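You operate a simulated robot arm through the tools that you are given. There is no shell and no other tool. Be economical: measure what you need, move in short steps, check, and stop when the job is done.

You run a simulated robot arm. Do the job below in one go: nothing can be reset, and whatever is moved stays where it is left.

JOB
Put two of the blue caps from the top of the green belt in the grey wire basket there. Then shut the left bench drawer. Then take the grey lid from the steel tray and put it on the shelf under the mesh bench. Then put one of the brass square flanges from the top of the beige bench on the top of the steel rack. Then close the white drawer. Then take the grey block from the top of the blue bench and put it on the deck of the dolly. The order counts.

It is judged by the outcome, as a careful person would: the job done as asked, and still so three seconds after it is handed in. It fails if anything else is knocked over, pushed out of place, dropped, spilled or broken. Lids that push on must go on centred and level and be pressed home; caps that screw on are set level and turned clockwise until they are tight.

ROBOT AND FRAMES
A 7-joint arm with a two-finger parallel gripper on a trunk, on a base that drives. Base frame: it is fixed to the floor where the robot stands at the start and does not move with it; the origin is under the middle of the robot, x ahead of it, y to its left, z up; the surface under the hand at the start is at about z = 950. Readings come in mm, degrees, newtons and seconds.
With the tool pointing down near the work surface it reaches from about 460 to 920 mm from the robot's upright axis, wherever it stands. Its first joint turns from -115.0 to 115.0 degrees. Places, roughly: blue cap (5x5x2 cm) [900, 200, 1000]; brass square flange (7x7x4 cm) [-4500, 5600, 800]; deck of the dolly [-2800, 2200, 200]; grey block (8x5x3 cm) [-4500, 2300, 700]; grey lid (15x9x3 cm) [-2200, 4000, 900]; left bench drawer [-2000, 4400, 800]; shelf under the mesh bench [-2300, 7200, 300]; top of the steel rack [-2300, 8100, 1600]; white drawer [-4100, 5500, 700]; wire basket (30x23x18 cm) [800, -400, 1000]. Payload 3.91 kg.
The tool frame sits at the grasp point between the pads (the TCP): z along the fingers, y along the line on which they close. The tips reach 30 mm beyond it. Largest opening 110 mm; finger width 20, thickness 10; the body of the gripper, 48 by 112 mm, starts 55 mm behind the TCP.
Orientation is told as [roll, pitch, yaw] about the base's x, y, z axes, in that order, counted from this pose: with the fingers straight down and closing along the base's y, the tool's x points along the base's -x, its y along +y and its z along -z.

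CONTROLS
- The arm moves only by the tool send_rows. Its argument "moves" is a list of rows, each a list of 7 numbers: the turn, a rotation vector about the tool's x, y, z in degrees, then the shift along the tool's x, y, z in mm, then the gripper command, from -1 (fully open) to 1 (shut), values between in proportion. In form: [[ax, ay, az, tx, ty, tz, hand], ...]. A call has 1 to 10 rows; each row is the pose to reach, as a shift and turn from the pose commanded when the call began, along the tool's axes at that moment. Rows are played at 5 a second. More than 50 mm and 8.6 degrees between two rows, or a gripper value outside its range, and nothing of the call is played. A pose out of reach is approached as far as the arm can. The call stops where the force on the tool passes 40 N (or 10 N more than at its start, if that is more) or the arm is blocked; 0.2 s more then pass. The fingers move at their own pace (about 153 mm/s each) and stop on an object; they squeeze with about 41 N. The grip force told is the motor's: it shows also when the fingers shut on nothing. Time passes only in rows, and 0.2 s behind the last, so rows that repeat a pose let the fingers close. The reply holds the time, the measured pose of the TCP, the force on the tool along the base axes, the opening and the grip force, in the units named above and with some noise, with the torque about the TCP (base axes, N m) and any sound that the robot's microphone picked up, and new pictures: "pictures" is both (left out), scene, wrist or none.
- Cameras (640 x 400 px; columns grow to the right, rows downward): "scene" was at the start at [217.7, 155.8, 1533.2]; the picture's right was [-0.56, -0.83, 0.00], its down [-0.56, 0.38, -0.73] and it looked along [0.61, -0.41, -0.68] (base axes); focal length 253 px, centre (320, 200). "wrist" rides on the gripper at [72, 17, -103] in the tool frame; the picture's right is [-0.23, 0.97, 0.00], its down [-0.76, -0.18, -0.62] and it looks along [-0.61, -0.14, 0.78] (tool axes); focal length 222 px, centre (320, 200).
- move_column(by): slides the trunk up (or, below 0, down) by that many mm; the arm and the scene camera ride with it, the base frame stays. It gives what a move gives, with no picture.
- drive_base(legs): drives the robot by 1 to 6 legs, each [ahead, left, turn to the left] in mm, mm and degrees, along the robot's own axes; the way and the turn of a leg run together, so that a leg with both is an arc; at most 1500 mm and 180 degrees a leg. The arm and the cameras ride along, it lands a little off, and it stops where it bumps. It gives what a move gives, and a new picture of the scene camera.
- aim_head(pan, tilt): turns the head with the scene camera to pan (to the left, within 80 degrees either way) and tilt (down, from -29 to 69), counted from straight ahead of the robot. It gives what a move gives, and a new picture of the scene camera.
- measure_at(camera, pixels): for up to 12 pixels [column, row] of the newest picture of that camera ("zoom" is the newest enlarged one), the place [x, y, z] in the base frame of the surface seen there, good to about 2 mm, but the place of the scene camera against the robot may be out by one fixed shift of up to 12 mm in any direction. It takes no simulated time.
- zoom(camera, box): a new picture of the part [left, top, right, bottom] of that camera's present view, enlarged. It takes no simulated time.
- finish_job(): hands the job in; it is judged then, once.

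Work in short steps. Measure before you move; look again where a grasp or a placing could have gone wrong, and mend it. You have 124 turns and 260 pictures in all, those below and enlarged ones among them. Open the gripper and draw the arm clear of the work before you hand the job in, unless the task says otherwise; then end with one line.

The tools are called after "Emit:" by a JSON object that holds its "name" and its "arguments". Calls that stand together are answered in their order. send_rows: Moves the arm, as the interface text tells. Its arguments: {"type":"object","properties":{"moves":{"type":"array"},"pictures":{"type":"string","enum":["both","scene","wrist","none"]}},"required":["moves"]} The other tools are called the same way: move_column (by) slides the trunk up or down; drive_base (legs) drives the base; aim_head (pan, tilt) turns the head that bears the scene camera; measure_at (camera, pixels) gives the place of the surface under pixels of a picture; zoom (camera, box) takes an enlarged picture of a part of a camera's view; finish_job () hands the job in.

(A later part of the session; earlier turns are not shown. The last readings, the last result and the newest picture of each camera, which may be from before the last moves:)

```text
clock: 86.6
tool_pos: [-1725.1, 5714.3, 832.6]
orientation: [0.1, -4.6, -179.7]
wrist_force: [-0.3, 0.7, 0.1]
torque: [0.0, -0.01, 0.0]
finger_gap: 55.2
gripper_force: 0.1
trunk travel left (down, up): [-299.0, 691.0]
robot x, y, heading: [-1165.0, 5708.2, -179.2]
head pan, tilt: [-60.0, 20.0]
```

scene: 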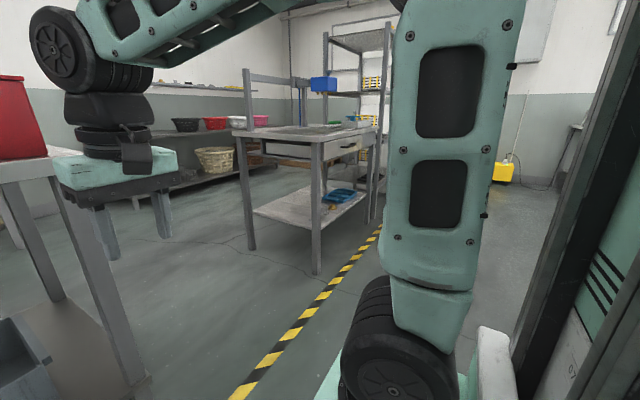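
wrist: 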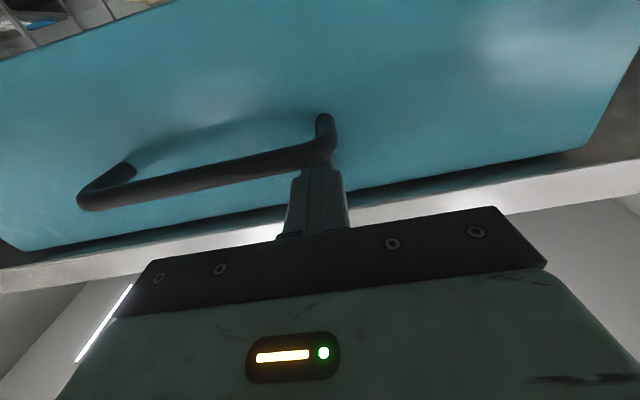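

Safe. Zoom and measure the mesh bench.

Emit:
{"name": "zoom", "arguments": {"camera": "scene", "box": [220, 20, 400, 290]}}

Emit:
{"name": "measure_at", "arguments": {"camera": "scene", "pixels": [[316, 200], [312, 270], [250, 245], [320, 135], [374, 200], [320, 223], [270, 207], [345, 193], [378, 130], [232, 132], [300, 210], [340, 215]]}}

```text
1.48 times, centred on (310, 155) of scene
```

zoom: 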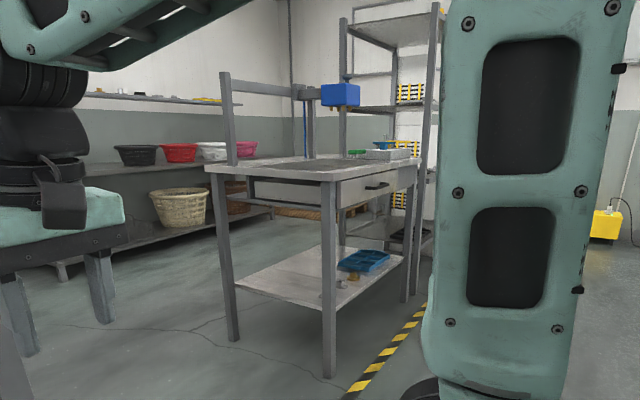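

```text
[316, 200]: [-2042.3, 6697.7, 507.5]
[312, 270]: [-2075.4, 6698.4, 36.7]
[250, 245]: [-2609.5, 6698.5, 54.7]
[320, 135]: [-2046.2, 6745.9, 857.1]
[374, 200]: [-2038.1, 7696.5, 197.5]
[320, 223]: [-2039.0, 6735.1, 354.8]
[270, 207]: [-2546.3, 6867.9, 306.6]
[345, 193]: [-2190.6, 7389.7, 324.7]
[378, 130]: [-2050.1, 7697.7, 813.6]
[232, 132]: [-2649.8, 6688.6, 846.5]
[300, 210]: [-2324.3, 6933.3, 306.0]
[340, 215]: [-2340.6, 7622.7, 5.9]
```

Mesh bench: shelf at z≈300, front edge x≈−2050, free area y 6750–7150, clearance up to about z 730. Plan: rotate the lid 90° in the tray, regrasp it with a 45° tilt, and insert from the front. Raise the trunk and return to the tray.

Emit:
{"name": "move_column", "arguments": {"by": 400}}

Emit:
{"name": "drive_base", "arguments": {"legs": [[0, 1400, 0], [0, 290, 0], [330, 0, 0]]}}

Emit:
{"name": "aim_head", "arguments": {"pan": 0, "tilt": 50}}

```text
clock: 90.4
tool_pos: [-1725.0, 5716.1, 1231.8]
orientation: [0.1, -4.5, -179.7]
wrist_force: [0.0, 0.4, -0.1]
torque: [0.02, 0.03, 0.0]
finger_gap: 55.2
gripper_force: 0.0
trunk travel left (down, up): [-699.0, 291.0]
robot x, y, heading: [-1168.0, 5703.9, -179.1]
head pan, tilt: [-60.0, 20.0]
```

```text
clock: 100.9
tool_pos: [-2027.2, 4011.2, 1233.0]
orientation: [0.1, -4.5, -179.9]
wrist_force: [0.8, 0.0, 0.0]
torque: [0.03, 0.01, -0.01]
finger_gap: 55.0
gripper_force: 0.1
trunk travel left (down, up): [-699.0, 291.0]
robot x, y, heading: [-1466.4, 4000.5, -179.2]
head pan, tilt: [-60.0, 20.0]
```

scene: 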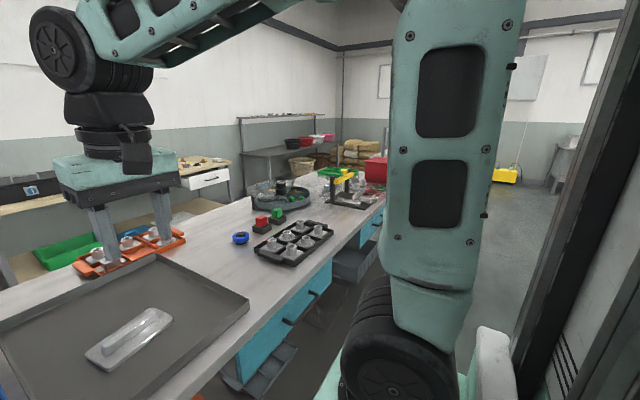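

```text
clock: 102.2
tool_pos: [-2026.5, 4011.2, 1232.2]
orientation: [0.2, -4.6, -179.8]
wrist_force: [-0.2, 0.3, 0.1]
torque: [0.0, 0.02, 0.01]
finger_gap: 55.2
gripper_force: 0.2
trunk travel left (down, up): [-699.0, 291.0]
robot x, y, heading: [-1469.6, 4000.2, -179.3]
head pan, tilt: [0.0, 50.0]
```

scene: 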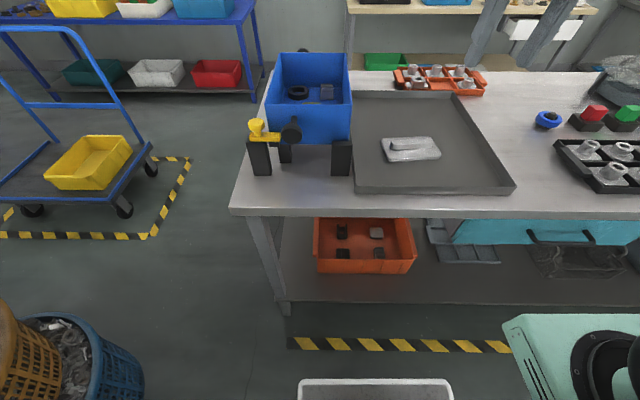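

The lid is a plate with a ridge along its length. Zoom and measure its details.

Emit:
{"name": "zoom", "arguments": {"camera": "scene", "box": [340, 110, 480, 200]}}

Emit:
{"name": "measure_at", "arguments": {"camera": "zoom", "pixels": [[193, 148], [190, 225], [450, 215], [420, 125], [215, 165], [405, 152], [310, 160], [310, 205], [225, 180], [400, 175], [310, 175], [150, 250]]}}

```text
4.44 times, centred on (410, 155) of scene
```

zoom: 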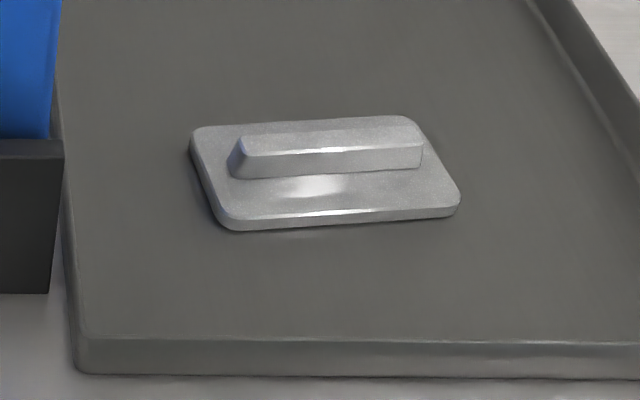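

```text
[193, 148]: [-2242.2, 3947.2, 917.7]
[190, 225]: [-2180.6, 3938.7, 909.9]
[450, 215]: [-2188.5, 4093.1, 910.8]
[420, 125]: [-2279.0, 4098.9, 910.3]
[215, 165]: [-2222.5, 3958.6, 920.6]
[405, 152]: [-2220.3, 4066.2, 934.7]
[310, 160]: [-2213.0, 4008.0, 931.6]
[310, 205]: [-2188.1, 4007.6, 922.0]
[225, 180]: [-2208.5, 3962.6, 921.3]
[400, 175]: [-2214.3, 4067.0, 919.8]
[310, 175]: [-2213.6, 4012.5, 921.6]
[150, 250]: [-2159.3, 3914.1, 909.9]
```

Plate ~10 mm thick, ridge 25×105×17 mm along y. I'll grip the ridge across x: first level the tool and move over it, then yaw −90°.

Emit:
{"name": "send_rows", "arguments": {"moves": [[0, 4.5, 0, -45, 0, 0, -0.3], [0, 4.5, 0, -90, 0, 0, -0.3], [0, 4.5, 0, -135, 0, 0, -0.3], [0, 4.5, 0, -180, 0, 0, -0.3]], "pictures": "none"}}

Emit:
{"name": "send_rows", "arguments": {"moves": [[0, 0, -8.5, 0, 0, 10, -0.3], [0, 0, -17, 0, 0, 20, -0.3], [0, 0, -25.5, 0, 0, 30, -0.3], [0, 0, -34, 0, 0, 40, -0.3], [0, 0, -42.5, 0, 0, 50, -0.3], [0, 0, -51, 0, 0, 60, -0.3], [0, 0, -59.5, 0, 0, 70, -0.3], [0, 0, -68, 0, 0, 80, -0.3], [0, 0, -76.5, 0, 0, 100, -0.3], [0, 0, -85, 0, 0, 120, -0.3]]}}

```text
clock: 103.2
tool_pos: [-2205.7, 4010.5, 1245.6]
orientation: [0.2, -0.1, -179.9]
wrist_force: [-0.1, 0.3, 1.4]
torque: [-0.03, 0.06, 0.0]
finger_gap: 71.6
gripper_force: 0.1
trunk travel left (down, up): [-699.0, 291.0]
robot x, y, heading: [-1468.5, 4000.7, -179.0]
head pan, tilt: [0.0, 50.0]
```

```text
clock: 105.4
tool_pos: [-2205.7, 4010.2, 1126.3]
orientation: [-0.1, -0.1, -94.7]
wrist_force: [-0.2, 0.1, -0.7]
torque: [-0.01, 0.0, 0.01]
finger_gap: 71.6
gripper_force: 0.0
trunk travel left (down, up): [-699.0, 291.0]
robot x, y, heading: [-1473.4, 3994.6, -179.2]
head pan, tilt: [0.0, 50.0]
```

scene: 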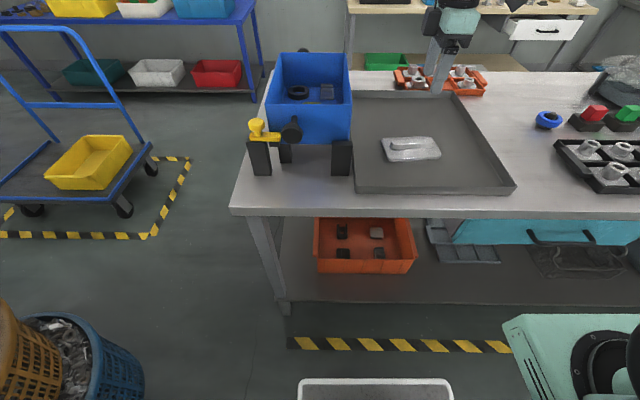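
wrist: 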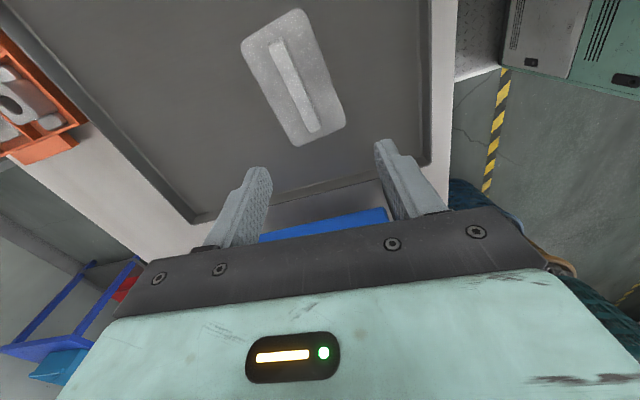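

Measure the lid's ridge in the wrist view.

Emit:
{"name": "measure_at", "arguments": {"camera": "wrist", "pixels": [[277, 45], [313, 128], [295, 87], [245, 43], [302, 12], [343, 122], [298, 144], [287, 85], [304, 82]]}}

```text
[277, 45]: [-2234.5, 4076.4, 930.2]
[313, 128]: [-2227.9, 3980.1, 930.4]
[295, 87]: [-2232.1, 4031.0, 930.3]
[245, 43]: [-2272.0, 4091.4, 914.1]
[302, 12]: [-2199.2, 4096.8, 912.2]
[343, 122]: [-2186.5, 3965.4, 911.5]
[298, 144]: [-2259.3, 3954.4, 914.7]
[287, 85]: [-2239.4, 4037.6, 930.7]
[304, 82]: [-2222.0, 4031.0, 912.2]
```

Lid centre ≈(−2229,4027), ridge turned ≈4°; plate top 912, ridge top 930. Align yaw −8.7° more and descend to tips ~915.

Emit:
{"name": "send_rows", "arguments": {"moves": [[0, 0, -4, 8, -12, 40, -0.3], [0, 0, -8.7, 15, -25, 80, -0.3], [0, 0, -8.7, 15, -25, 125, -0.3], [0, 0, -8.7, 15, -25, 160, -0.3], [0, 0, -8.7, 15, -25, 160, -0.3]], "pictures": "wrist"}}

```text
clock: 106.6
tool_pos: [-2231.6, 4026.9, 966.8]
orientation: [0.0, 0.0, -86.2]
wrist_force: [0.2, 0.4, 0.7]
torque: [-0.02, -0.02, 0.01]
finger_gap: 71.5
gripper_force: 0.1
trunk travel left (down, up): [-699.0, 291.0]
robot x, y, heading: [-1470.1, 3998.5, -179.7]
head pan, tilt: [0.0, 50.0]
```

wrist: 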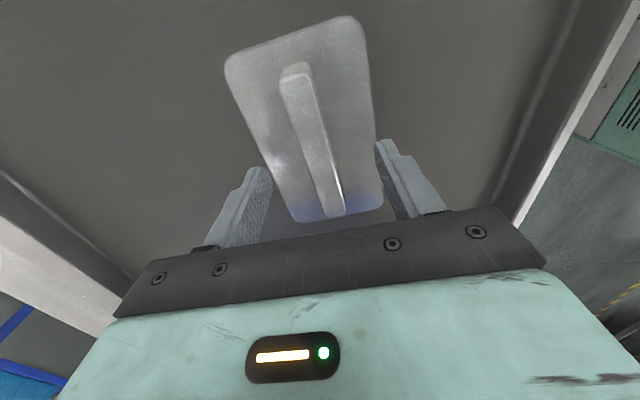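

Aligned. Descend to tips just above the plate, close, and lift a little.

Emit:
{"name": "send_rows", "arguments": {"moves": [[0, 0, 0, 0, 0, 15, -0.3], [0, 0, 0, 0, 0, 21, -0.3], [0, 0, 0, 0, 0, 21, 1], [0, 0, 0, 0, 0, 21, 1], [0, 0, 0, 0, 0, 21, 1], [0, 0, 0, 0, 0, 10, 1], [0, 0, 0, 0, 0, -30, 1], [0, 0, 0, 0, 0, -30, 1]], "pictures": "wrist"}}

```text
clock: 108.4
tool_pos: [-2229.8, 4027.4, 996.8]
orientation: [-0.1, -0.1, -86.2]
wrist_force: [-0.2, 0.1, -4.7]
torque: [-0.01, -0.05, -0.02]
finger_gap: 19.4
gripper_force: 41.1
trunk travel left (down, up): [-699.0, 291.0]
robot x, y, heading: [-1470.1, 3998.8, -179.2]
head pan, tilt: [0.0, 50.0]
```

wrist: 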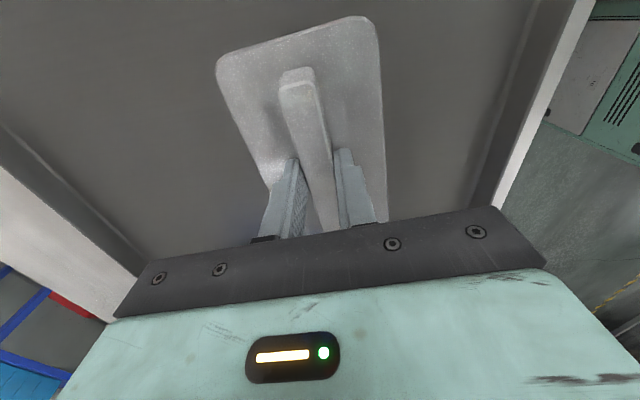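

Held (0.48 kg, gap 19.4). Rotate yaw back by 94° so the lid's long axis points along x, in the air just above the tray.

Emit:
{"name": "send_rows", "arguments": {"moves": [[0, 0, 8.5, 0, 0, 0, 1], [0, 0, 17, 0, 0, 0, 1], [0, 0, 25.5, 0, 0, 0, 1], [0, 0, 34, 0, 0, 0, 1], [0, 0, 42.5, 0, 0, 0, 1], [0, 0, 51, 0, 0, 0, 1], [0, 0, 59.5, 0, 0, 0, 1], [0, 0, 68, 0, 0, 0, 1], [0, 0, 76.5, 0, 0, 0, 1], [0, 0, 85, 0, 0, 0, 1]], "pictures": "none"}}

Emit:
{"name": "send_rows", "arguments": {"moves": [[0, 0, 8, 0, 0, 20, 1], [0, 0, 8, 0, 0, 40, 1], [0, 0, 8, 0, 0, 48, 1], [0, 0, 8, 0, 0, 51, 1], [0, 0, 8, 0, 0, 51, 1]]}}

```text
clock: 110.6
tool_pos: [-2230.3, 4027.3, 996.2]
orientation: [0.0, -0.1, -171.2]
wrist_force: [1.3, 0.4, -4.5]
torque: [0.02, -0.02, -0.01]
finger_gap: 19.7
gripper_force: 41.3
trunk travel left (down, up): [-699.0, 291.0]
robot x, y, heading: [-1469.9, 3997.1, -179.5]
head pan, tilt: [0.0, 50.0]
```

```text
clock: 111.8
tool_pos: [-2230.1, 4028.1, 944.8]
orientation: [0.1, -0.1, -179.2]
wrist_force: [0.8, 0.0, -2.7]
torque: [0.09, -0.18, -0.04]
finger_gap: 19.8
gripper_force: 41.2
trunk travel left (down, up): [-699.0, 291.0]
robot x, y, heading: [-1468.6, 3997.1, -179.6]
head pan, tilt: [0.0, 50.0]
```

scene: 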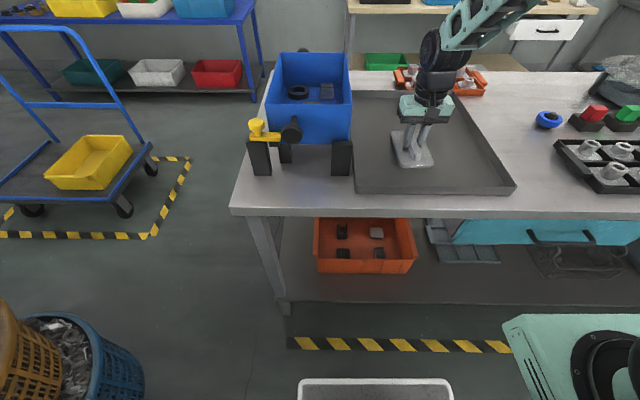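
wrist: 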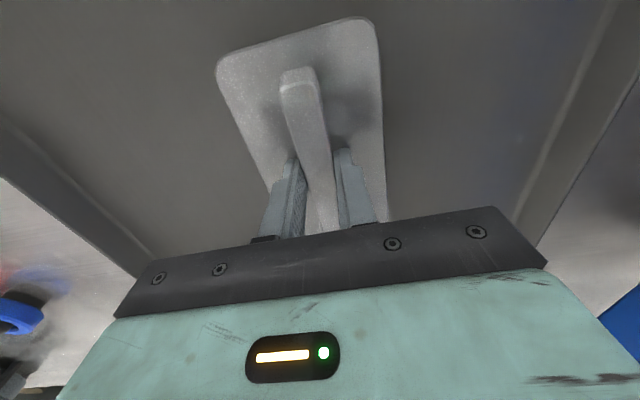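

The lid rests in the tray (force dropped). Release, rise, and tilt the tool 35° for a regrasp.

Emit:
{"name": "send_rows", "arguments": {"moves": [[0, 0, 0, 0, 0, 0, -0.1], [0, 0, 0, 0, 0, 0, -0.1], [0, 0, 0, 0, 0, -45, -0.1], [0, 0, 0, 0, 0, -80, -0.1], [0, -8.5, 0, 10, 0, -80, -0.1], [0, -17, 0, 20, 0, -80, -0.1], [0, -25.5, 0, 30, 0, -80, -0.1], [0, -34, 0, 40, 0, -80, -0.1], [0, -35, 0, 40, 0, -80, -0.1]]}}

```text
clock: 113.8
tool_pos: [-2189.8, 4029.0, 1026.6]
orientation: [0.1, -35.2, -179.2]
wrist_force: [-0.3, 0.1, 0.0]
torque: [0.0, -0.03, -0.02]
finger_gap: 60.6
gripper_force: 0.0
trunk travel left (down, up): [-699.0, 291.0]
robot x, y, heading: [-1469.1, 3997.9, -179.3]
head pan, tilt: [0.0, 50.0]
```

scene: 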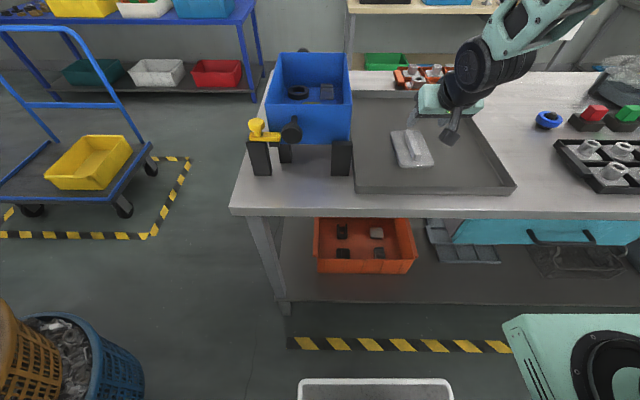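
wrist: 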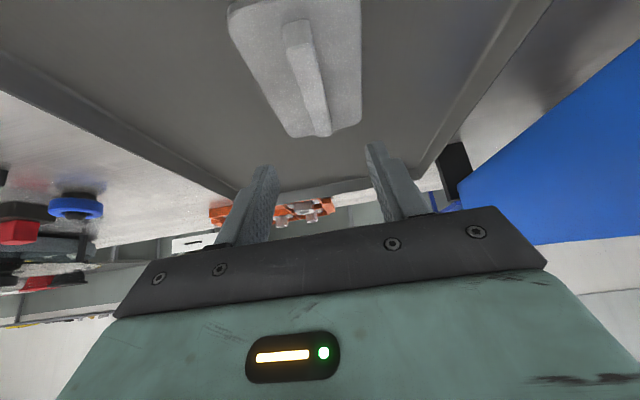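

Regrasp: descend to TCP (−2205, 4029, 945.5) and close.

Emit:
{"name": "send_rows", "arguments": {"moves": [[0, 0, 0, 12, 0, 25, -0.1], [0, 0, 0, 24, 0, 52, -0.1], [0, 0, 0, 31, 0, 69, -0.1], [0, 0, 0, 34.2, 0, 75, -0.1], [0, 0, 0, 34.2, 0, 75, 1], [0, 0, 0, 34.2, 0, 75, 1], [0, 0, 0, 34.2, 0, 75, 1]]}}

```text
clock: 115.4
tool_pos: [-2206.5, 4028.0, 944.6]
orientation: [0.1, -35.2, -179.2]
wrist_force: [-2.0, 1.2, 5.0]
torque: [0.01, 0.28, -0.04]
finger_gap: 19.6
gripper_force: 41.2
trunk travel left (down, up): [-699.0, 291.0]
robot x, y, heading: [-1465.2, 4002.4, -179.3]
head pan, tilt: [0.0, 50.0]
```

scene: 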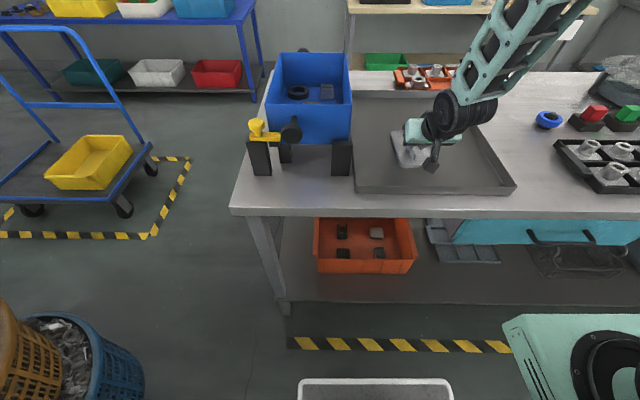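
wrist: 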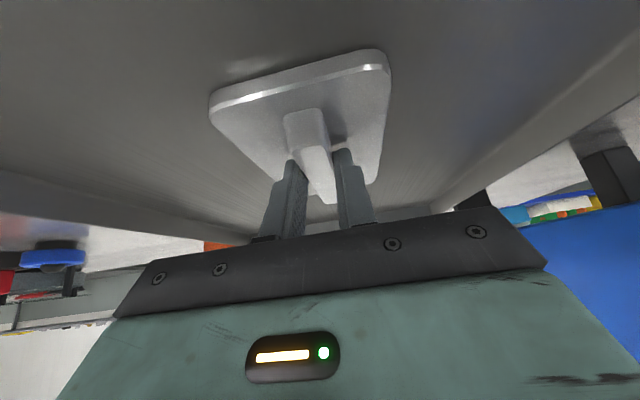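

Regrasped (gap 19.6). Lift straight up 150 mm.

Emit:
{"name": "send_rows", "arguments": {"moves": [[0, 0, 0, -11.5, 0, -16.4, 1], [0, 0, 0, -28.7, 0, -41, 1], [0, 0, 0, -57, 0, -82, 1], [0, 0, 0, -86, 0, -123, 1], [0, 0, 0, -86, 0, -123, 1]]}}

```text
refused: row 4 steps farther than a row can; nothing moved
```

Step 4 was just over 50 mm; resend.

Emit:
{"name": "send_rows", "arguments": {"moves": [[0, 0, 0, -11.5, 0, -16.4, 1], [0, 0, 0, -28.7, 0, -41, 1], [0, 0, 0, -52, 0, -74, 1], [0, 0, 0, -75, 0, -107, 1], [0, 0, 0, -86, 0, -123, 1]]}}

```text
clock: 116.6
tool_pos: [-2205.3, 4029.0, 1095.4]
orientation: [0.1, -35.1, -179.2]
wrist_force: [-0.6, -0.5, -3.8]
torque: [-0.02, -0.12, 0.03]
finger_gap: 19.4
gripper_force: 41.8
trunk travel left (down, up): [-699.0, 291.0]
robot x, y, heading: [-1469.9, 3999.6, -179.2]
head pan, tilt: [0.0, 50.0]
```

scene: 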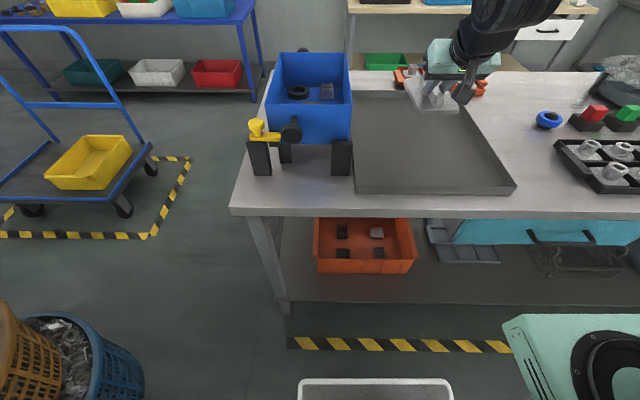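
wrist: 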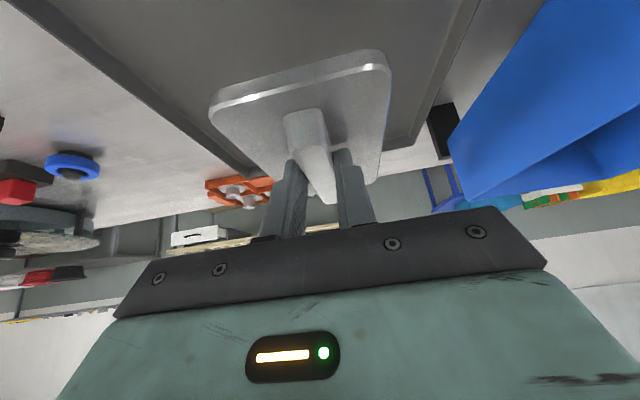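

Lid held level. Back off and strafe right to the mesh bench.

Emit:
{"name": "drive_base", "arguments": {"legs": [[-480, 0, 0], [0, -1460, 0], [0, -1460, 0]]}}

Emit:
{"name": "move_column", "arguments": {"by": -400}}

Emit:
{"name": "move_column", "arguments": {"by": -280}}

Emit:
{"name": "aim_head", "arguments": {"pan": 0, "tilt": 20}}

```text
clock: 133.2
tool_pos: [-1768.5, 6967.0, 1095.2]
orientation: [0.0, -35.1, -179.0]
wrist_force: [0.0, -0.2, -4.1]
torque: [0.02, -0.08, 0.0]
finger_gap: 19.3
gripper_force: 41.1
trunk travel left (down, up): [-699.0, 291.0]
robot x, y, heading: [-1036.0, 6940.5, -179.1]
head pan, tilt: [0.0, 50.0]
```

scene: 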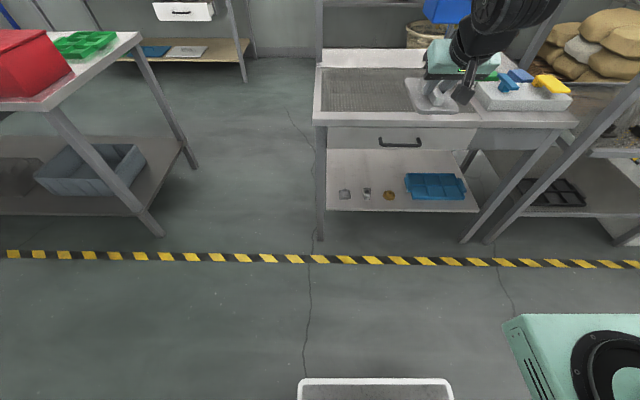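

```text
clock: 137.0
tool_pos: [-1768.5, 6967.2, 693.4]
orientation: [0.1, -35.1, -179.0]
wrist_force: [0.5, -0.2, -5.4]
torque: [0.01, -0.13, 0.0]
finger_gap: 19.4
gripper_force: 40.8
trunk travel left (down, up): [-299.0, 691.0]
robot x, y, heading: [-1031.6, 6941.8, -179.1]
head pan, tilt: [0.0, 50.0]
```

```text
clock: 139.8
tool_pos: [-1768.5, 6966.4, 413.6]
orientation: [0.2, -35.1, -179.0]
wrist_force: [0.3, -0.6, -4.4]
torque: [0.01, -0.11, -0.04]
finger_gap: 19.7
gripper_force: 41.1
trunk travel left (down, up): [-19.0, 971.0]
robot x, y, heading: [-1030.9, 6941.2, -178.9]
head pan, tilt: [0.0, 50.0]
```

```text
clock: 140.8
tool_pos: [-1768.2, 6967.4, 414.9]
orientation: [0.1, -35.1, -179.1]
wrist_force: [-1.0, 0.0, -4.3]
torque: [-0.03, -0.14, 0.01]
finger_gap: 19.5
gripper_force: 41.0
trunk travel left (down, up): [-19.0, 971.0]
robot x, y, heading: [-1030.5, 6940.1, -179.3]
head pan, tilt: [0.0, 20.0]
```

scene: 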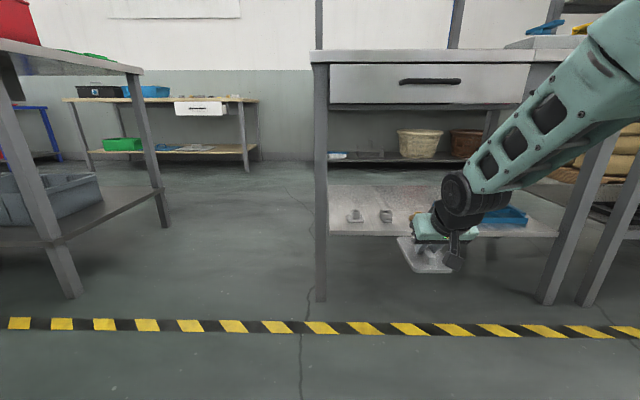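

Measure the items on the shelf, its front edge, the legs and the drawer.

Emit:
{"name": "measure_at", "arguments": {"camera": "scene", "pixels": [[355, 216], [386, 216], [355, 222], [386, 222], [350, 233], [560, 236], [490, 217], [335, 228], [322, 232], [430, 195], [400, 104], [360, 200]]}}

Emit:
{"name": "zoom", "arguments": {"camera": "scene", "box": [310, 150, 570, 290]}}

```text
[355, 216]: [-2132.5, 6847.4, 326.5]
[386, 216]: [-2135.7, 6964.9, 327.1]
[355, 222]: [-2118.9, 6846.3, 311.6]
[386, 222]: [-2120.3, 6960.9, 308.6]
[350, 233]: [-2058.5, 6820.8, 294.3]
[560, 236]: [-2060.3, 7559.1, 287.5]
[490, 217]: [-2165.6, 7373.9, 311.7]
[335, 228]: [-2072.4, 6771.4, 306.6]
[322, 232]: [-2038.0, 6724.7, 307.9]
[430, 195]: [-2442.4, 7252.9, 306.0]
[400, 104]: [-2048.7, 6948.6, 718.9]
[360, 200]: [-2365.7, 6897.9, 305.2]
```

```text
2.46 times, centred on (440, 220) of scene
```

zoom: 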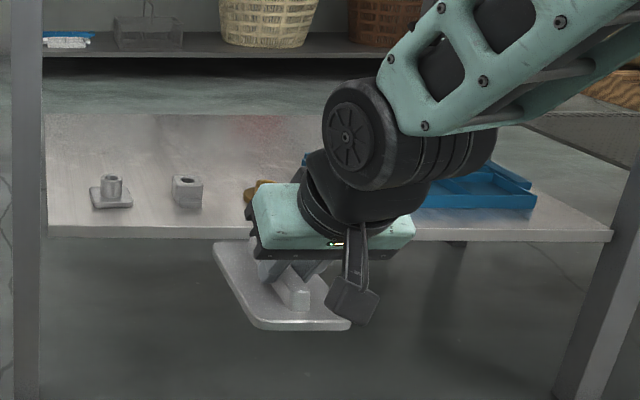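

Items at y 6847, 6963, ~7070 and the bin up to ~7470 crowd the front. Check free space to the right of the bin.

Emit:
{"name": "drive_base", "arguments": {"legs": [[0, -600, 0]]}}

Emit:
{"name": "aim_head", "arguments": {"pan": 15, "tilt": 25}}

Emit:
{"name": "zoom", "arguments": {"camera": "scene", "box": [260, 130, 520, 290]}}

```text
clock: 144.2
tool_pos: [-1780.3, 7565.7, 414.3]
orientation: [0.1, -35.1, -178.7]
wrist_force: [0.4, -0.5, -5.0]
torque: [0.0, -0.15, 0.03]
finger_gap: 19.2
gripper_force: 41.1
trunk travel left (down, up): [-19.0, 971.0]
robot x, y, heading: [-1041.9, 7542.0, -178.9]
head pan, tilt: [0.0, 20.0]
```

scene: 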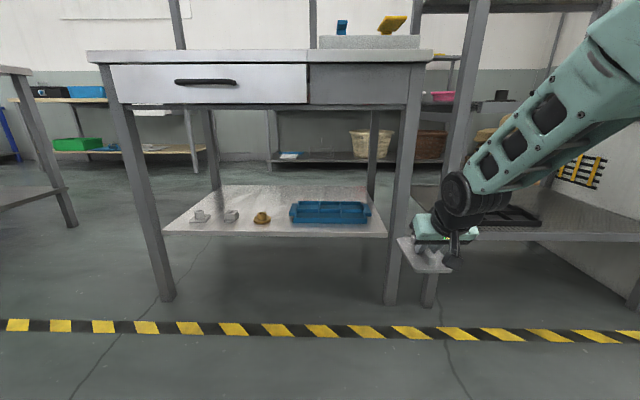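

```text
clock: 145.0
tool_pos: [-1781.1, 7565.3, 414.3]
orientation: [0.0, -35.0, -178.7]
wrist_force: [0.6, -0.1, -5.4]
torque: [0.03, -0.1, -0.01]
finger_gap: 19.3
gripper_force: 41.2
trunk travel left (down, up): [-19.0, 971.0]
robot x, y, heading: [-1047.5, 7543.0, -178.9]
head pan, tilt: [15.0, 25.0]
```

scene: 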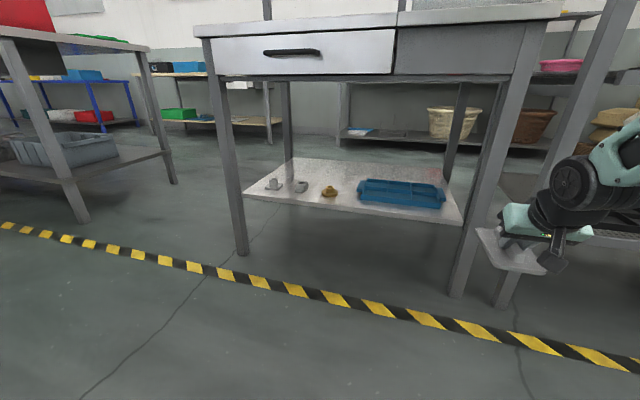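

```text
2.46 times, centred on (390, 210) of scene
```

zoom: 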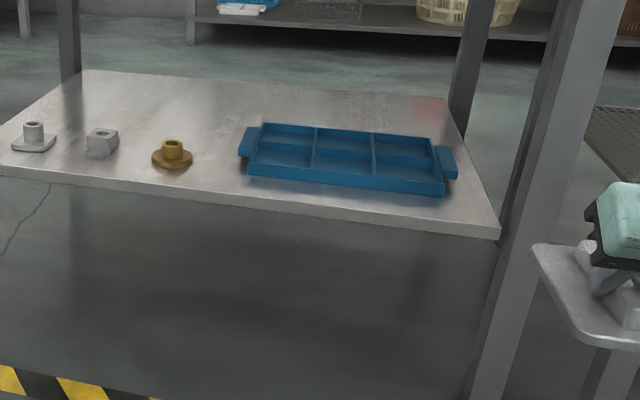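

Emit:
{"name": "measure_at", "arguments": {"camera": "zoom", "pixels": [[455, 177], [443, 192], [498, 236], [470, 140], [525, 170], [172, 166], [248, 165], [82, 72], [440, 100], [100, 150], [240, 155], [200, 110]]}}

```text
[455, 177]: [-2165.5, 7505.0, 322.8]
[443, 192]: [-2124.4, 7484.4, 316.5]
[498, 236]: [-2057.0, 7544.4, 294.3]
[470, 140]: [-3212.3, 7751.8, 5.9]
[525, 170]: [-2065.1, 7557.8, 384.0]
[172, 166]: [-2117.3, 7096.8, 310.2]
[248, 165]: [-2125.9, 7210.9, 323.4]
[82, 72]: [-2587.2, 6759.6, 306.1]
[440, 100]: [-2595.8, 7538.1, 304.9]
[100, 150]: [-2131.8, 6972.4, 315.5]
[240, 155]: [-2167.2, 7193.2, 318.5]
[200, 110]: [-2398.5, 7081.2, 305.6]
```

No room at right; the free area is the back of the shelf (x −2180…−2590, y 6760–7180), passing above the small parts. Strafe left so TCP y≈7025, then stretch the arm and inspect the forearm's slope.

Emit:
{"name": "drive_base", "arguments": {"legs": [[0, 540, 0]]}}

Emit:
{"name": "send_rows", "arguments": {"moves": [[0, 0, 0, -32.8, 0, 23, 1], [0, 0, 0, -65.5, 0, 46, 1], [0, 0, 0, -98, 0, 69, 1], [0, 0, 0, -131, 0, 92, 1], [0, 0, 0, -147, 0, 103, 1]], "pictures": "none"}}

Emit:
{"name": "aim_head", "arguments": {"pan": -15, "tilt": 15}}

```text
clock: 148.1
tool_pos: [-1766.1, 7021.1, 413.8]
orientation: [0.1, -35.1, -178.5]
wrist_force: [-0.4, -0.9, -4.5]
torque: [-0.02, -0.13, 0.0]
finger_gap: 19.7
gripper_force: 40.6
trunk travel left (down, up): [-19.0, 971.0]
robot x, y, heading: [-1026.2, 7000.7, -178.8]
head pan, tilt: [15.0, 25.0]
```

scene: 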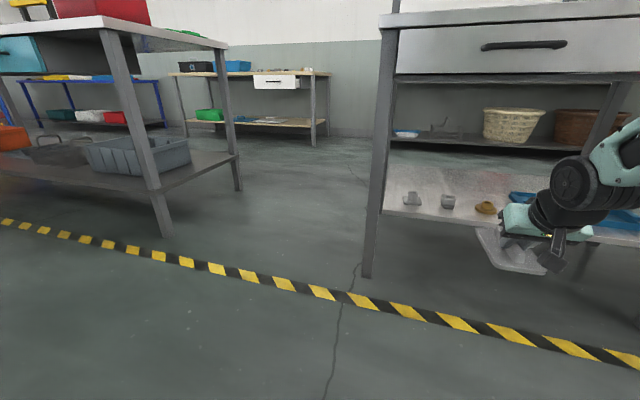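

```text
clock: 149.3
tool_pos: [-1947.1, 7016.3, 414.4]
orientation: [0.1, -35.1, -178.5]
wrist_force: [0.1, -0.8, -3.7]
torque: [0.01, -0.15, 0.03]
finger_gap: 19.4
gripper_force: 40.6
trunk travel left (down, up): [-19.0, 971.0]
robot x, y, heading: [-1035.0, 7001.0, -178.4]
head pan, tilt: [15.0, 25.0]
```

```text
clock: 150.2
tool_pos: [-1947.1, 7016.0, 414.1]
orientation: [0.1, -35.2, -178.4]
wrist_force: [0.1, -0.8, -4.5]
torque: [-0.02, -0.11, 0.0]
finger_gap: 19.4
gripper_force: 41.1
trunk travel left (down, up): [-19.0, 971.0]
robot x, y, heading: [-1031.4, 7000.2, -178.3]
head pan, tilt: [-15.0, 15.0]
```

scene: 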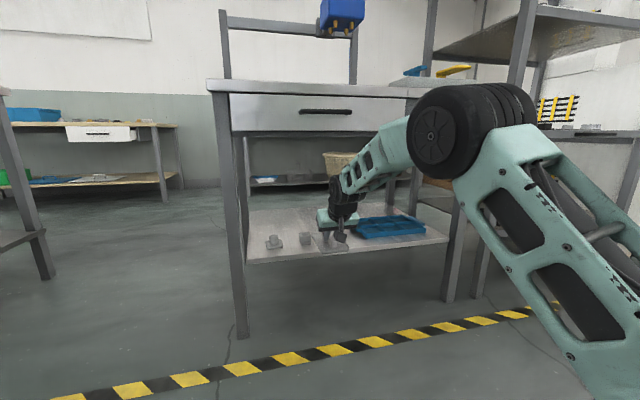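

Measure forearm and elbow points to judge clearance below the drawer.

Emit:
{"name": "measure_at", "arguments": {"camera": "scene", "pixels": [[345, 180], [352, 168], [365, 150], [385, 130], [405, 122], [440, 92], [345, 215], [274, 240], [305, 238], [310, 122]]}}

Emit:
{"name": "zoom", "arguments": {"camera": "scene", "box": [240, 70, 480, 270]}}

```text
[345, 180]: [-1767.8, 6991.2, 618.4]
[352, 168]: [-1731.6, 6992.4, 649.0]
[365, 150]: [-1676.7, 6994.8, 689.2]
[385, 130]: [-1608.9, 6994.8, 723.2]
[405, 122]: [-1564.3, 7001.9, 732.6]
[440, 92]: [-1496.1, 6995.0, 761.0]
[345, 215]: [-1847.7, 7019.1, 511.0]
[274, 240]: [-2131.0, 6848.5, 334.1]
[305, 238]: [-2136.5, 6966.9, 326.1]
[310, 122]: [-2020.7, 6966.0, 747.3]
```

```text
2.00 times, centred on (360, 170) of scene
```

zoom: 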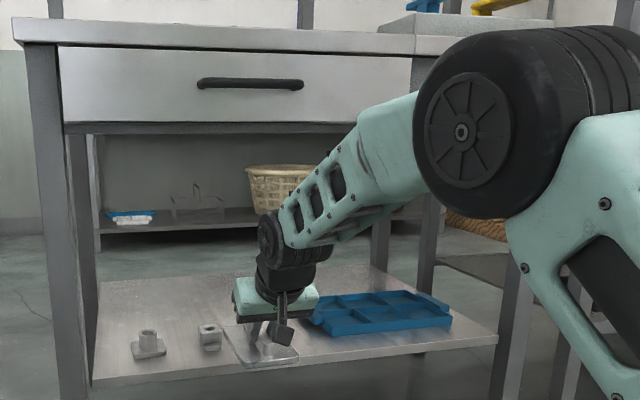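

Clearance is ample (forearm top ≈640 at the bench front while the drawer bottom is at ≈712). Drive forward 305 mm with the lid passing above the small parts.

Emit:
{"name": "drive_base", "arguments": {"legs": [[305, 0, 0]]}}

Emit:
{"name": "zoom", "arguments": {"camera": "scene", "box": [160, 60, 480, 290]}}

Emit:
{"name": "send_rows", "arguments": {"moves": [[0, 0, 0, 0, 0, 0, 1]], "pictures": "wrist"}}

```text
clock: 152.3
tool_pos: [-2255.5, 7005.3, 414.6]
orientation: [0.1, -35.0, -178.2]
wrist_force: [0.4, -0.3, -4.4]
torque: [0.01, -0.15, 0.03]
finger_gap: 19.4
gripper_force: 41.0
trunk travel left (down, up): [-19.0, 971.0]
robot x, y, heading: [-1334.4, 6993.7, -178.2]
head pan, tilt: [-15.0, 15.0]
```

scene: 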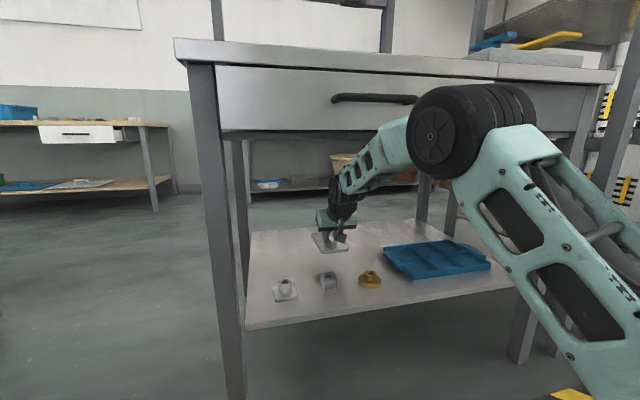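

```text
1.74 times, centred on (320, 175) of scene
```

zoom: 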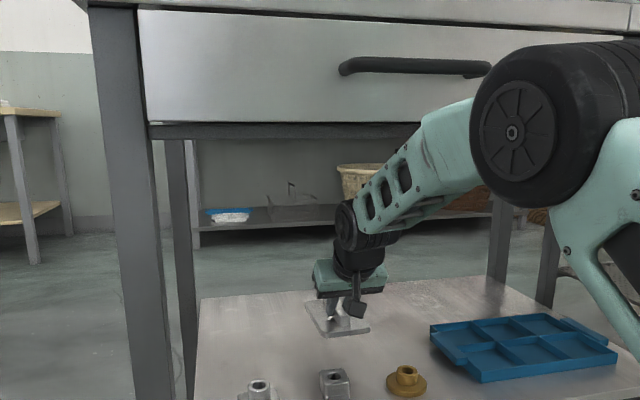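

```text
clock: 152.7
tool_pos: [-2254.4, 7005.5, 414.3]
orientation: [0.1, -35.0, -178.3]
wrist_force: [0.0, -0.3, -4.7]
torque: [0.01, -0.1, -0.01]
finger_gap: 19.7
gripper_force: 40.7
trunk travel left (down, up): [-19.0, 971.0]
robot x, y, heading: [-1339.2, 6991.7, -178.2]
head pan, tilt: [-15.0, 15.0]
```

wrist: 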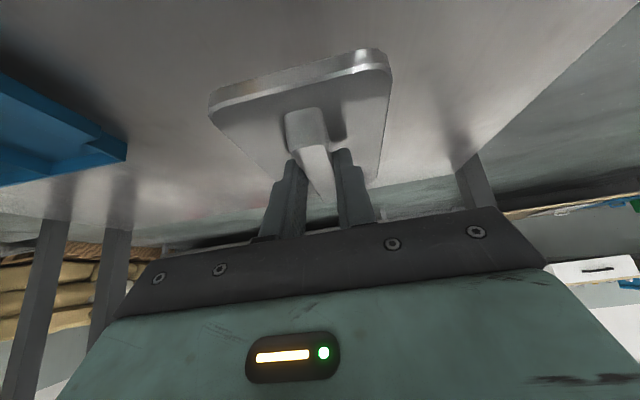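

Wrist camera can verify the shelf height; then lower most of the way.

Emit:
{"name": "measure_at", "arguments": {"camera": "wrist", "pixels": [[150, 100], [180, 60], [420, 80], [230, 100], [330, 80]]}}

Emit:
{"name": "send_rows", "arguments": {"moves": [[0, 0, 0, 14.4, 0, 20.5, 1], [0, 0, 0, 28.7, 0, 41, 1], [0, 0, 0, 37.3, 0, 53.2, 1], [0, 0, 0, 40.2, 0, 57.3, 1], [0, 0, 0, 40.2, 0, 57.3, 1]], "pictures": "wrist"}}

```text
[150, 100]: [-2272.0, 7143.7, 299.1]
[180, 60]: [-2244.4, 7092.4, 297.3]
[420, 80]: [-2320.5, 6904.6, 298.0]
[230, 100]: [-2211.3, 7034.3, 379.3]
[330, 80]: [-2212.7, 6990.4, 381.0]
```

```text
clock: 153.9
tool_pos: [-2255.1, 7004.6, 344.2]
orientation: [0.1, -35.0, -178.4]
wrist_force: [0.1, 0.0, -4.8]
torque: [0.01, -0.1, 0.0]
finger_gap: 19.4
gripper_force: 40.9
trunk travel left (down, up): [-19.0, 971.0]
robot x, y, heading: [-1341.5, 6988.2, -178.5]
head pan, tilt: [-15.0, 15.0]
```

wrist: 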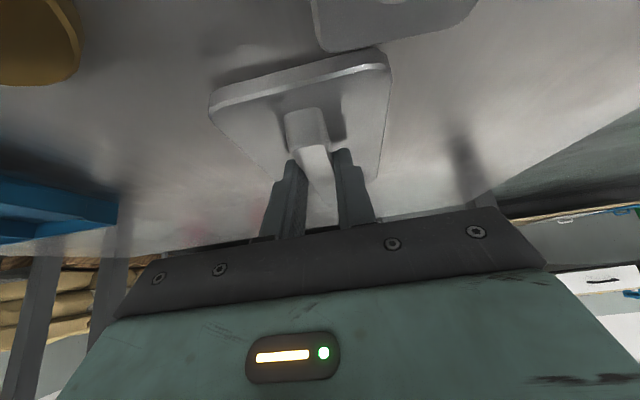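

Lid bottom ≈300 versus shelf ≈298. Lower 2 mm more, open, and rise straight up.

Emit:
{"name": "send_rows", "arguments": {"moves": [[0, 0, 0, 0.6, 0, 0.9, 1], [0, 0, 0, 1.4, 0, 2, 1], [0, 0, 0, 1.4, 0, 2, 0.3], [0, 0, 0, 1.4, 0, 2, 0.1], [0, 0, 0, -4, 0, -6, 0.1], [0, 0, 0, -16, 0, -22, 0.1], [0, 0, 0, -30, 0, -43, 0.1], [0, 0, 0, -39, 0, -56, 0.1]]}}

```text
clock: 155.7
tool_pos: [-2254.0, 7005.0, 413.9]
orientation: [0.1, -35.0, -178.3]
wrist_force: [0.0, -0.2, -0.2]
torque: [0.01, 0.03, -0.02]
finger_gap: 49.6
gripper_force: 0.0
trunk travel left (down, up): [-19.0, 971.0]
robot x, y, heading: [-1337.8, 6990.1, -178.2]
head pan, tilt: [-15.0, 15.0]
```

scene: 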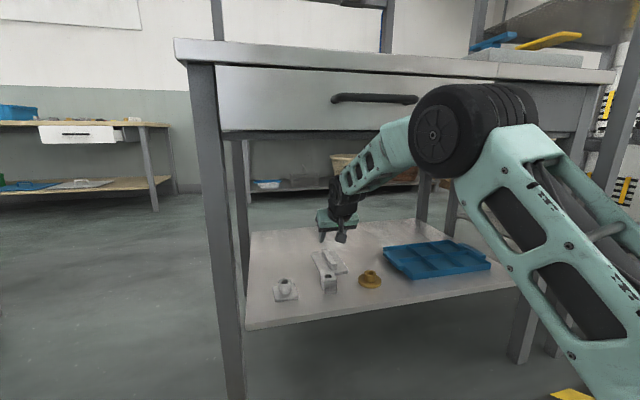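
wrist: 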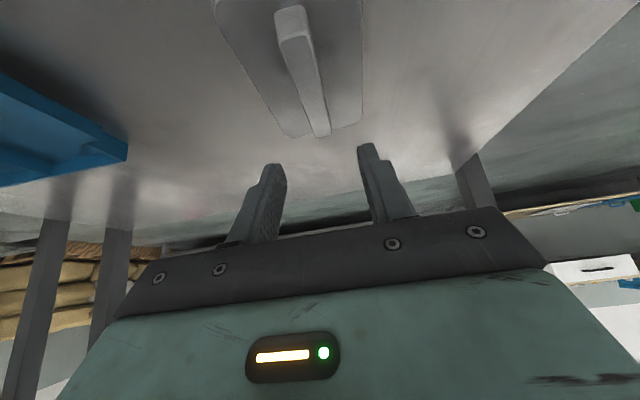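

Lid placed; check that it lies flat and free of the small square part, then back out.

Emit:
{"name": "zoom", "arguments": {"camera": "scene", "box": [250, 220, 410, 320]}}

Emit:
{"name": "drive_base", "arguments": {"legs": [[-600, 0, 0]]}}

```text
4.00 times, centred on (330, 270) of scene
```

zoom: 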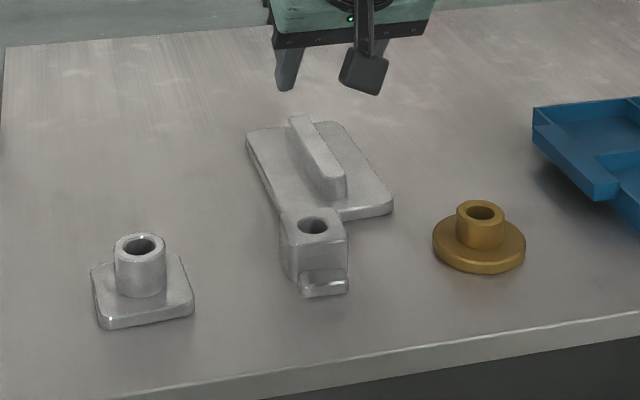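

```text
clock: 159.1
tool_pos: [-1651.7, 7019.4, 413.5]
orientation: [0.1, -35.1, -178.1]
wrist_force: [0.5, 0.1, 0.3]
torque: [0.0, 0.0, -0.04]
finger_gap: 49.7
gripper_force: 0.1
trunk travel left (down, up): [-19.0, 971.0]
robot x, y, heading: [-733.8, 7011.7, -178.2]
head pan, tilt: [-15.0, 15.0]
```

scene: 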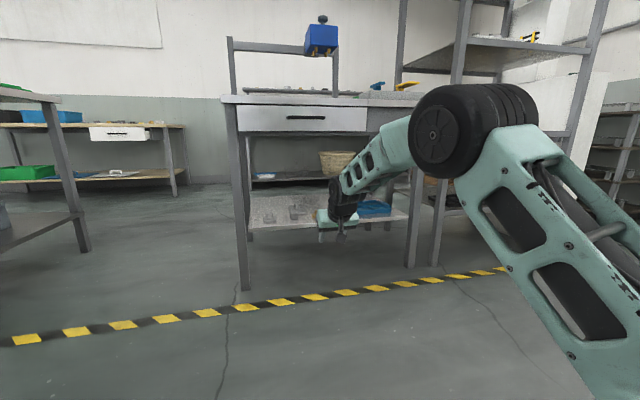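

Lid is flat and free-standing. Raise the trunk, fold the arm back to vertical and near.

Emit:
{"name": "move_column", "arguments": {"by": 400}}

Emit:
{"name": "move_column", "arguments": {"by": 400}}

Emit:
{"name": "send_rows", "arguments": {"moves": [[0, 4, 0, 36, 0, -25, 0], [0, 8, 0, 72, 0, -50, 0], [0, 12, 0, 108, 0, -76, 0], [0, 16, 0, 144, 0, -101, 0], [0, 20, 0, 180, 0, -126, 0], [0, 24, 0, 216, 0, -151, 0], [0, 28, 0, 252, 0, -176, 0], [0, 32, 0, 288, 0, -202, 0], [0, 35, 0, 324, 0, -227, 0], [0, 35, 0, 350, 0, -245, 0]], "pictures": "none"}}

Emit:
{"name": "aim_head", "arguments": {"pan": 10, "tilt": 20}}

```text
clock: 163.0
tool_pos: [-1650.8, 7019.8, 813.4]
orientation: [0.2, -35.1, -178.3]
wrist_force: [0.6, 0.3, 0.0]
torque: [0.01, -0.03, 0.0]
finger_gap: 49.5
gripper_force: 0.1
trunk travel left (down, up): [-419.0, 571.0]
robot x, y, heading: [-733.4, 7008.3, -178.1]
head pan, tilt: [-15.0, 15.0]
```

```text
clock: 166.8
tool_pos: [-1652.4, 7020.9, 1214.8]
orientation: [0.2, -35.1, -178.2]
wrist_force: [-0.9, 0.7, 0.4]
torque: [0.01, -0.01, 0.0]
finger_gap: 49.2
gripper_force: 0.0
trunk travel left (down, up): [-819.0, 171.0]
robot x, y, heading: [-735.7, 7007.3, -178.3]
head pan, tilt: [-15.0, 15.0]
```

```text
clock: 169.0
tool_pos: [-1223.7, 7033.3, 1213.0]
orientation: [0.2, 0.0, -178.2]
wrist_force: [-0.3, 0.2, 0.0]
torque: [0.0, -0.02, -0.03]
finger_gap: 55.1
gripper_force: 0.0
trunk travel left (down, up): [-819.0, 171.0]
robot x, y, heading: [-736.5, 7008.8, -178.3]
head pan, tilt: [-15.0, 15.0]
```

```text
clock: 169.9
tool_pos: [-1223.7, 7032.1, 1213.6]
orientation: [0.2, 0.0, -178.1]
wrist_force: [0.2, 0.6, 0.8]
torque: [0.0, 0.02, 0.01]
finger_gap: 55.1
gripper_force: 0.0
trunk travel left (down, up): [-819.0, 171.0]
robot x, y, heading: [-733.0, 7009.8, -178.5]
head pan, tilt: [10.0, 20.0]
```

scene: 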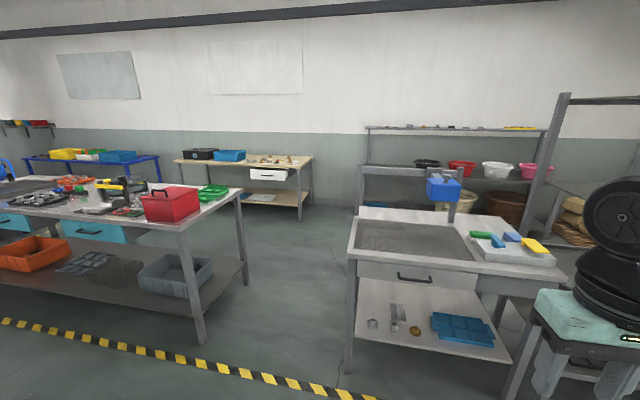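

Measure the gap and the beige bench.

Emit:
{"name": "measure_at", "arguments": {"camera": "scene", "pixels": [[203, 335], [245, 275], [347, 365], [180, 225], [242, 192], [357, 208], [311, 160], [268, 174], [300, 215], [270, 160], [382, 200], [178, 160]]}}

Emit:
{"name": "zoom", "arguments": {"camera": "scene", "box": [160, 130, 340, 230]}}

```text
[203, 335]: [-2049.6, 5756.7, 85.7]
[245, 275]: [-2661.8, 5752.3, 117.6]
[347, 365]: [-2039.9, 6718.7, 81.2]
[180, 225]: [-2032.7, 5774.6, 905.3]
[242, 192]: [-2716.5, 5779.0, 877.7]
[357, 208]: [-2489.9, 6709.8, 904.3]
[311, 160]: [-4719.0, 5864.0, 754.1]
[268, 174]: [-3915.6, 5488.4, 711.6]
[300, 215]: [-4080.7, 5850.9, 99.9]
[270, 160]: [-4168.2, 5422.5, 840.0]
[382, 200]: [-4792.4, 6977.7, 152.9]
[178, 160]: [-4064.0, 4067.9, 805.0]
```

```text
3.56 times, centred on (250, 180) of scene
```

zoom: 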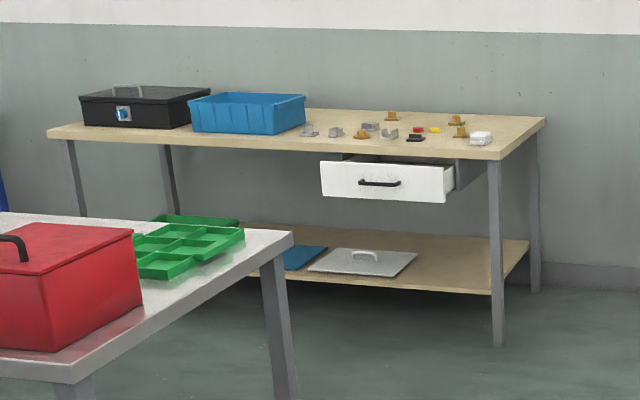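

Gap is y 5779–6690, centre 6235. Square up the heading, strafe to y≈6235 and check.

Emit:
{"name": "drive_base", "arguments": {"legs": [[0, 0, -1.6], [0, 775, 0]]}}

```text
clock: 174.4
tool_pos: [-1220.0, 6271.9, 1213.0]
orientation: [0.1, 0.0, -179.8]
wrist_force: [-0.2, 0.3, 0.5]
torque: [-0.03, -0.03, 0.03]
finger_gap: 55.3
gripper_force: 0.1
trunk travel left (down, up): [-819.0, 171.0]
robot x, y, heading: [-732.5, 6234.1, -180.0]
head pan, tilt: [10.0, 20.0]
```

scene: 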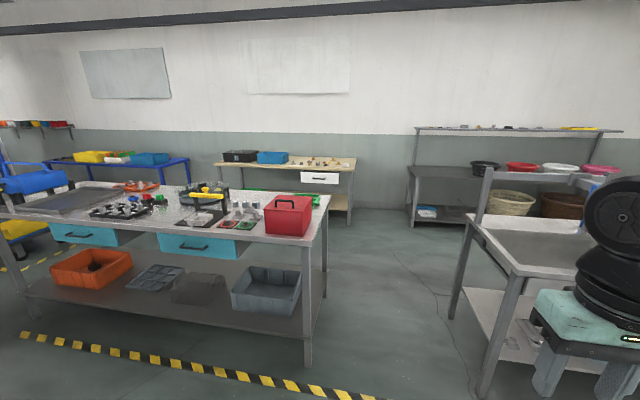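

Aligned at y=6234, heading 180°. Drive through the gap to x≈−3350.

Emit:
{"name": "drive_base", "arguments": {"legs": [[1300, 0, 0], [1300, 0, 0]]}}

Emit:
{"name": "aim_head", "arguments": {"pan": 40, "tilt": 40}}

```text
clock: 187.0
tool_pos: [-3810.9, 6277.8, 1212.5]
orientation: [0.0, 0.0, 179.8]
wrist_force: [0.6, -0.4, -0.3]
torque: [0.01, 0.03, 0.01]
finger_gap: 55.0
gripper_force: 0.1
trunk travel left (down, up): [-819.0, 171.0]
robot x, y, heading: [-3324.7, 6237.0, 179.7]
head pan, tilt: [10.0, 20.0]
```

scene: 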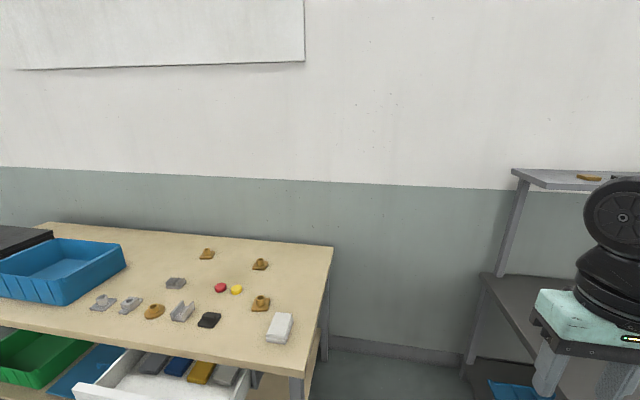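

```text
clock: 188.0
tool_pos: [-3811.4, 6277.7, 1213.1]
orientation: [0.1, 0.0, 179.7]
wrist_force: [0.3, -0.2, 0.1]
torque: [0.03, 0.02, 0.0]
finger_gap: 55.0
gripper_force: 0.1
trunk travel left (down, up): [-819.0, 171.0]
robot x, y, heading: [-3324.4, 6233.4, 179.5]
head pan, tilt: [40.0, 40.0]
```

scene: 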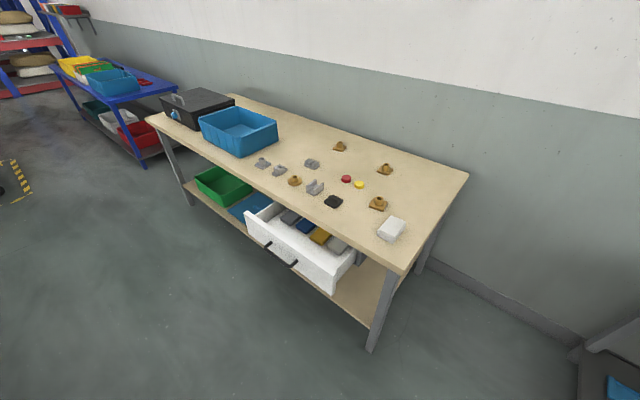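

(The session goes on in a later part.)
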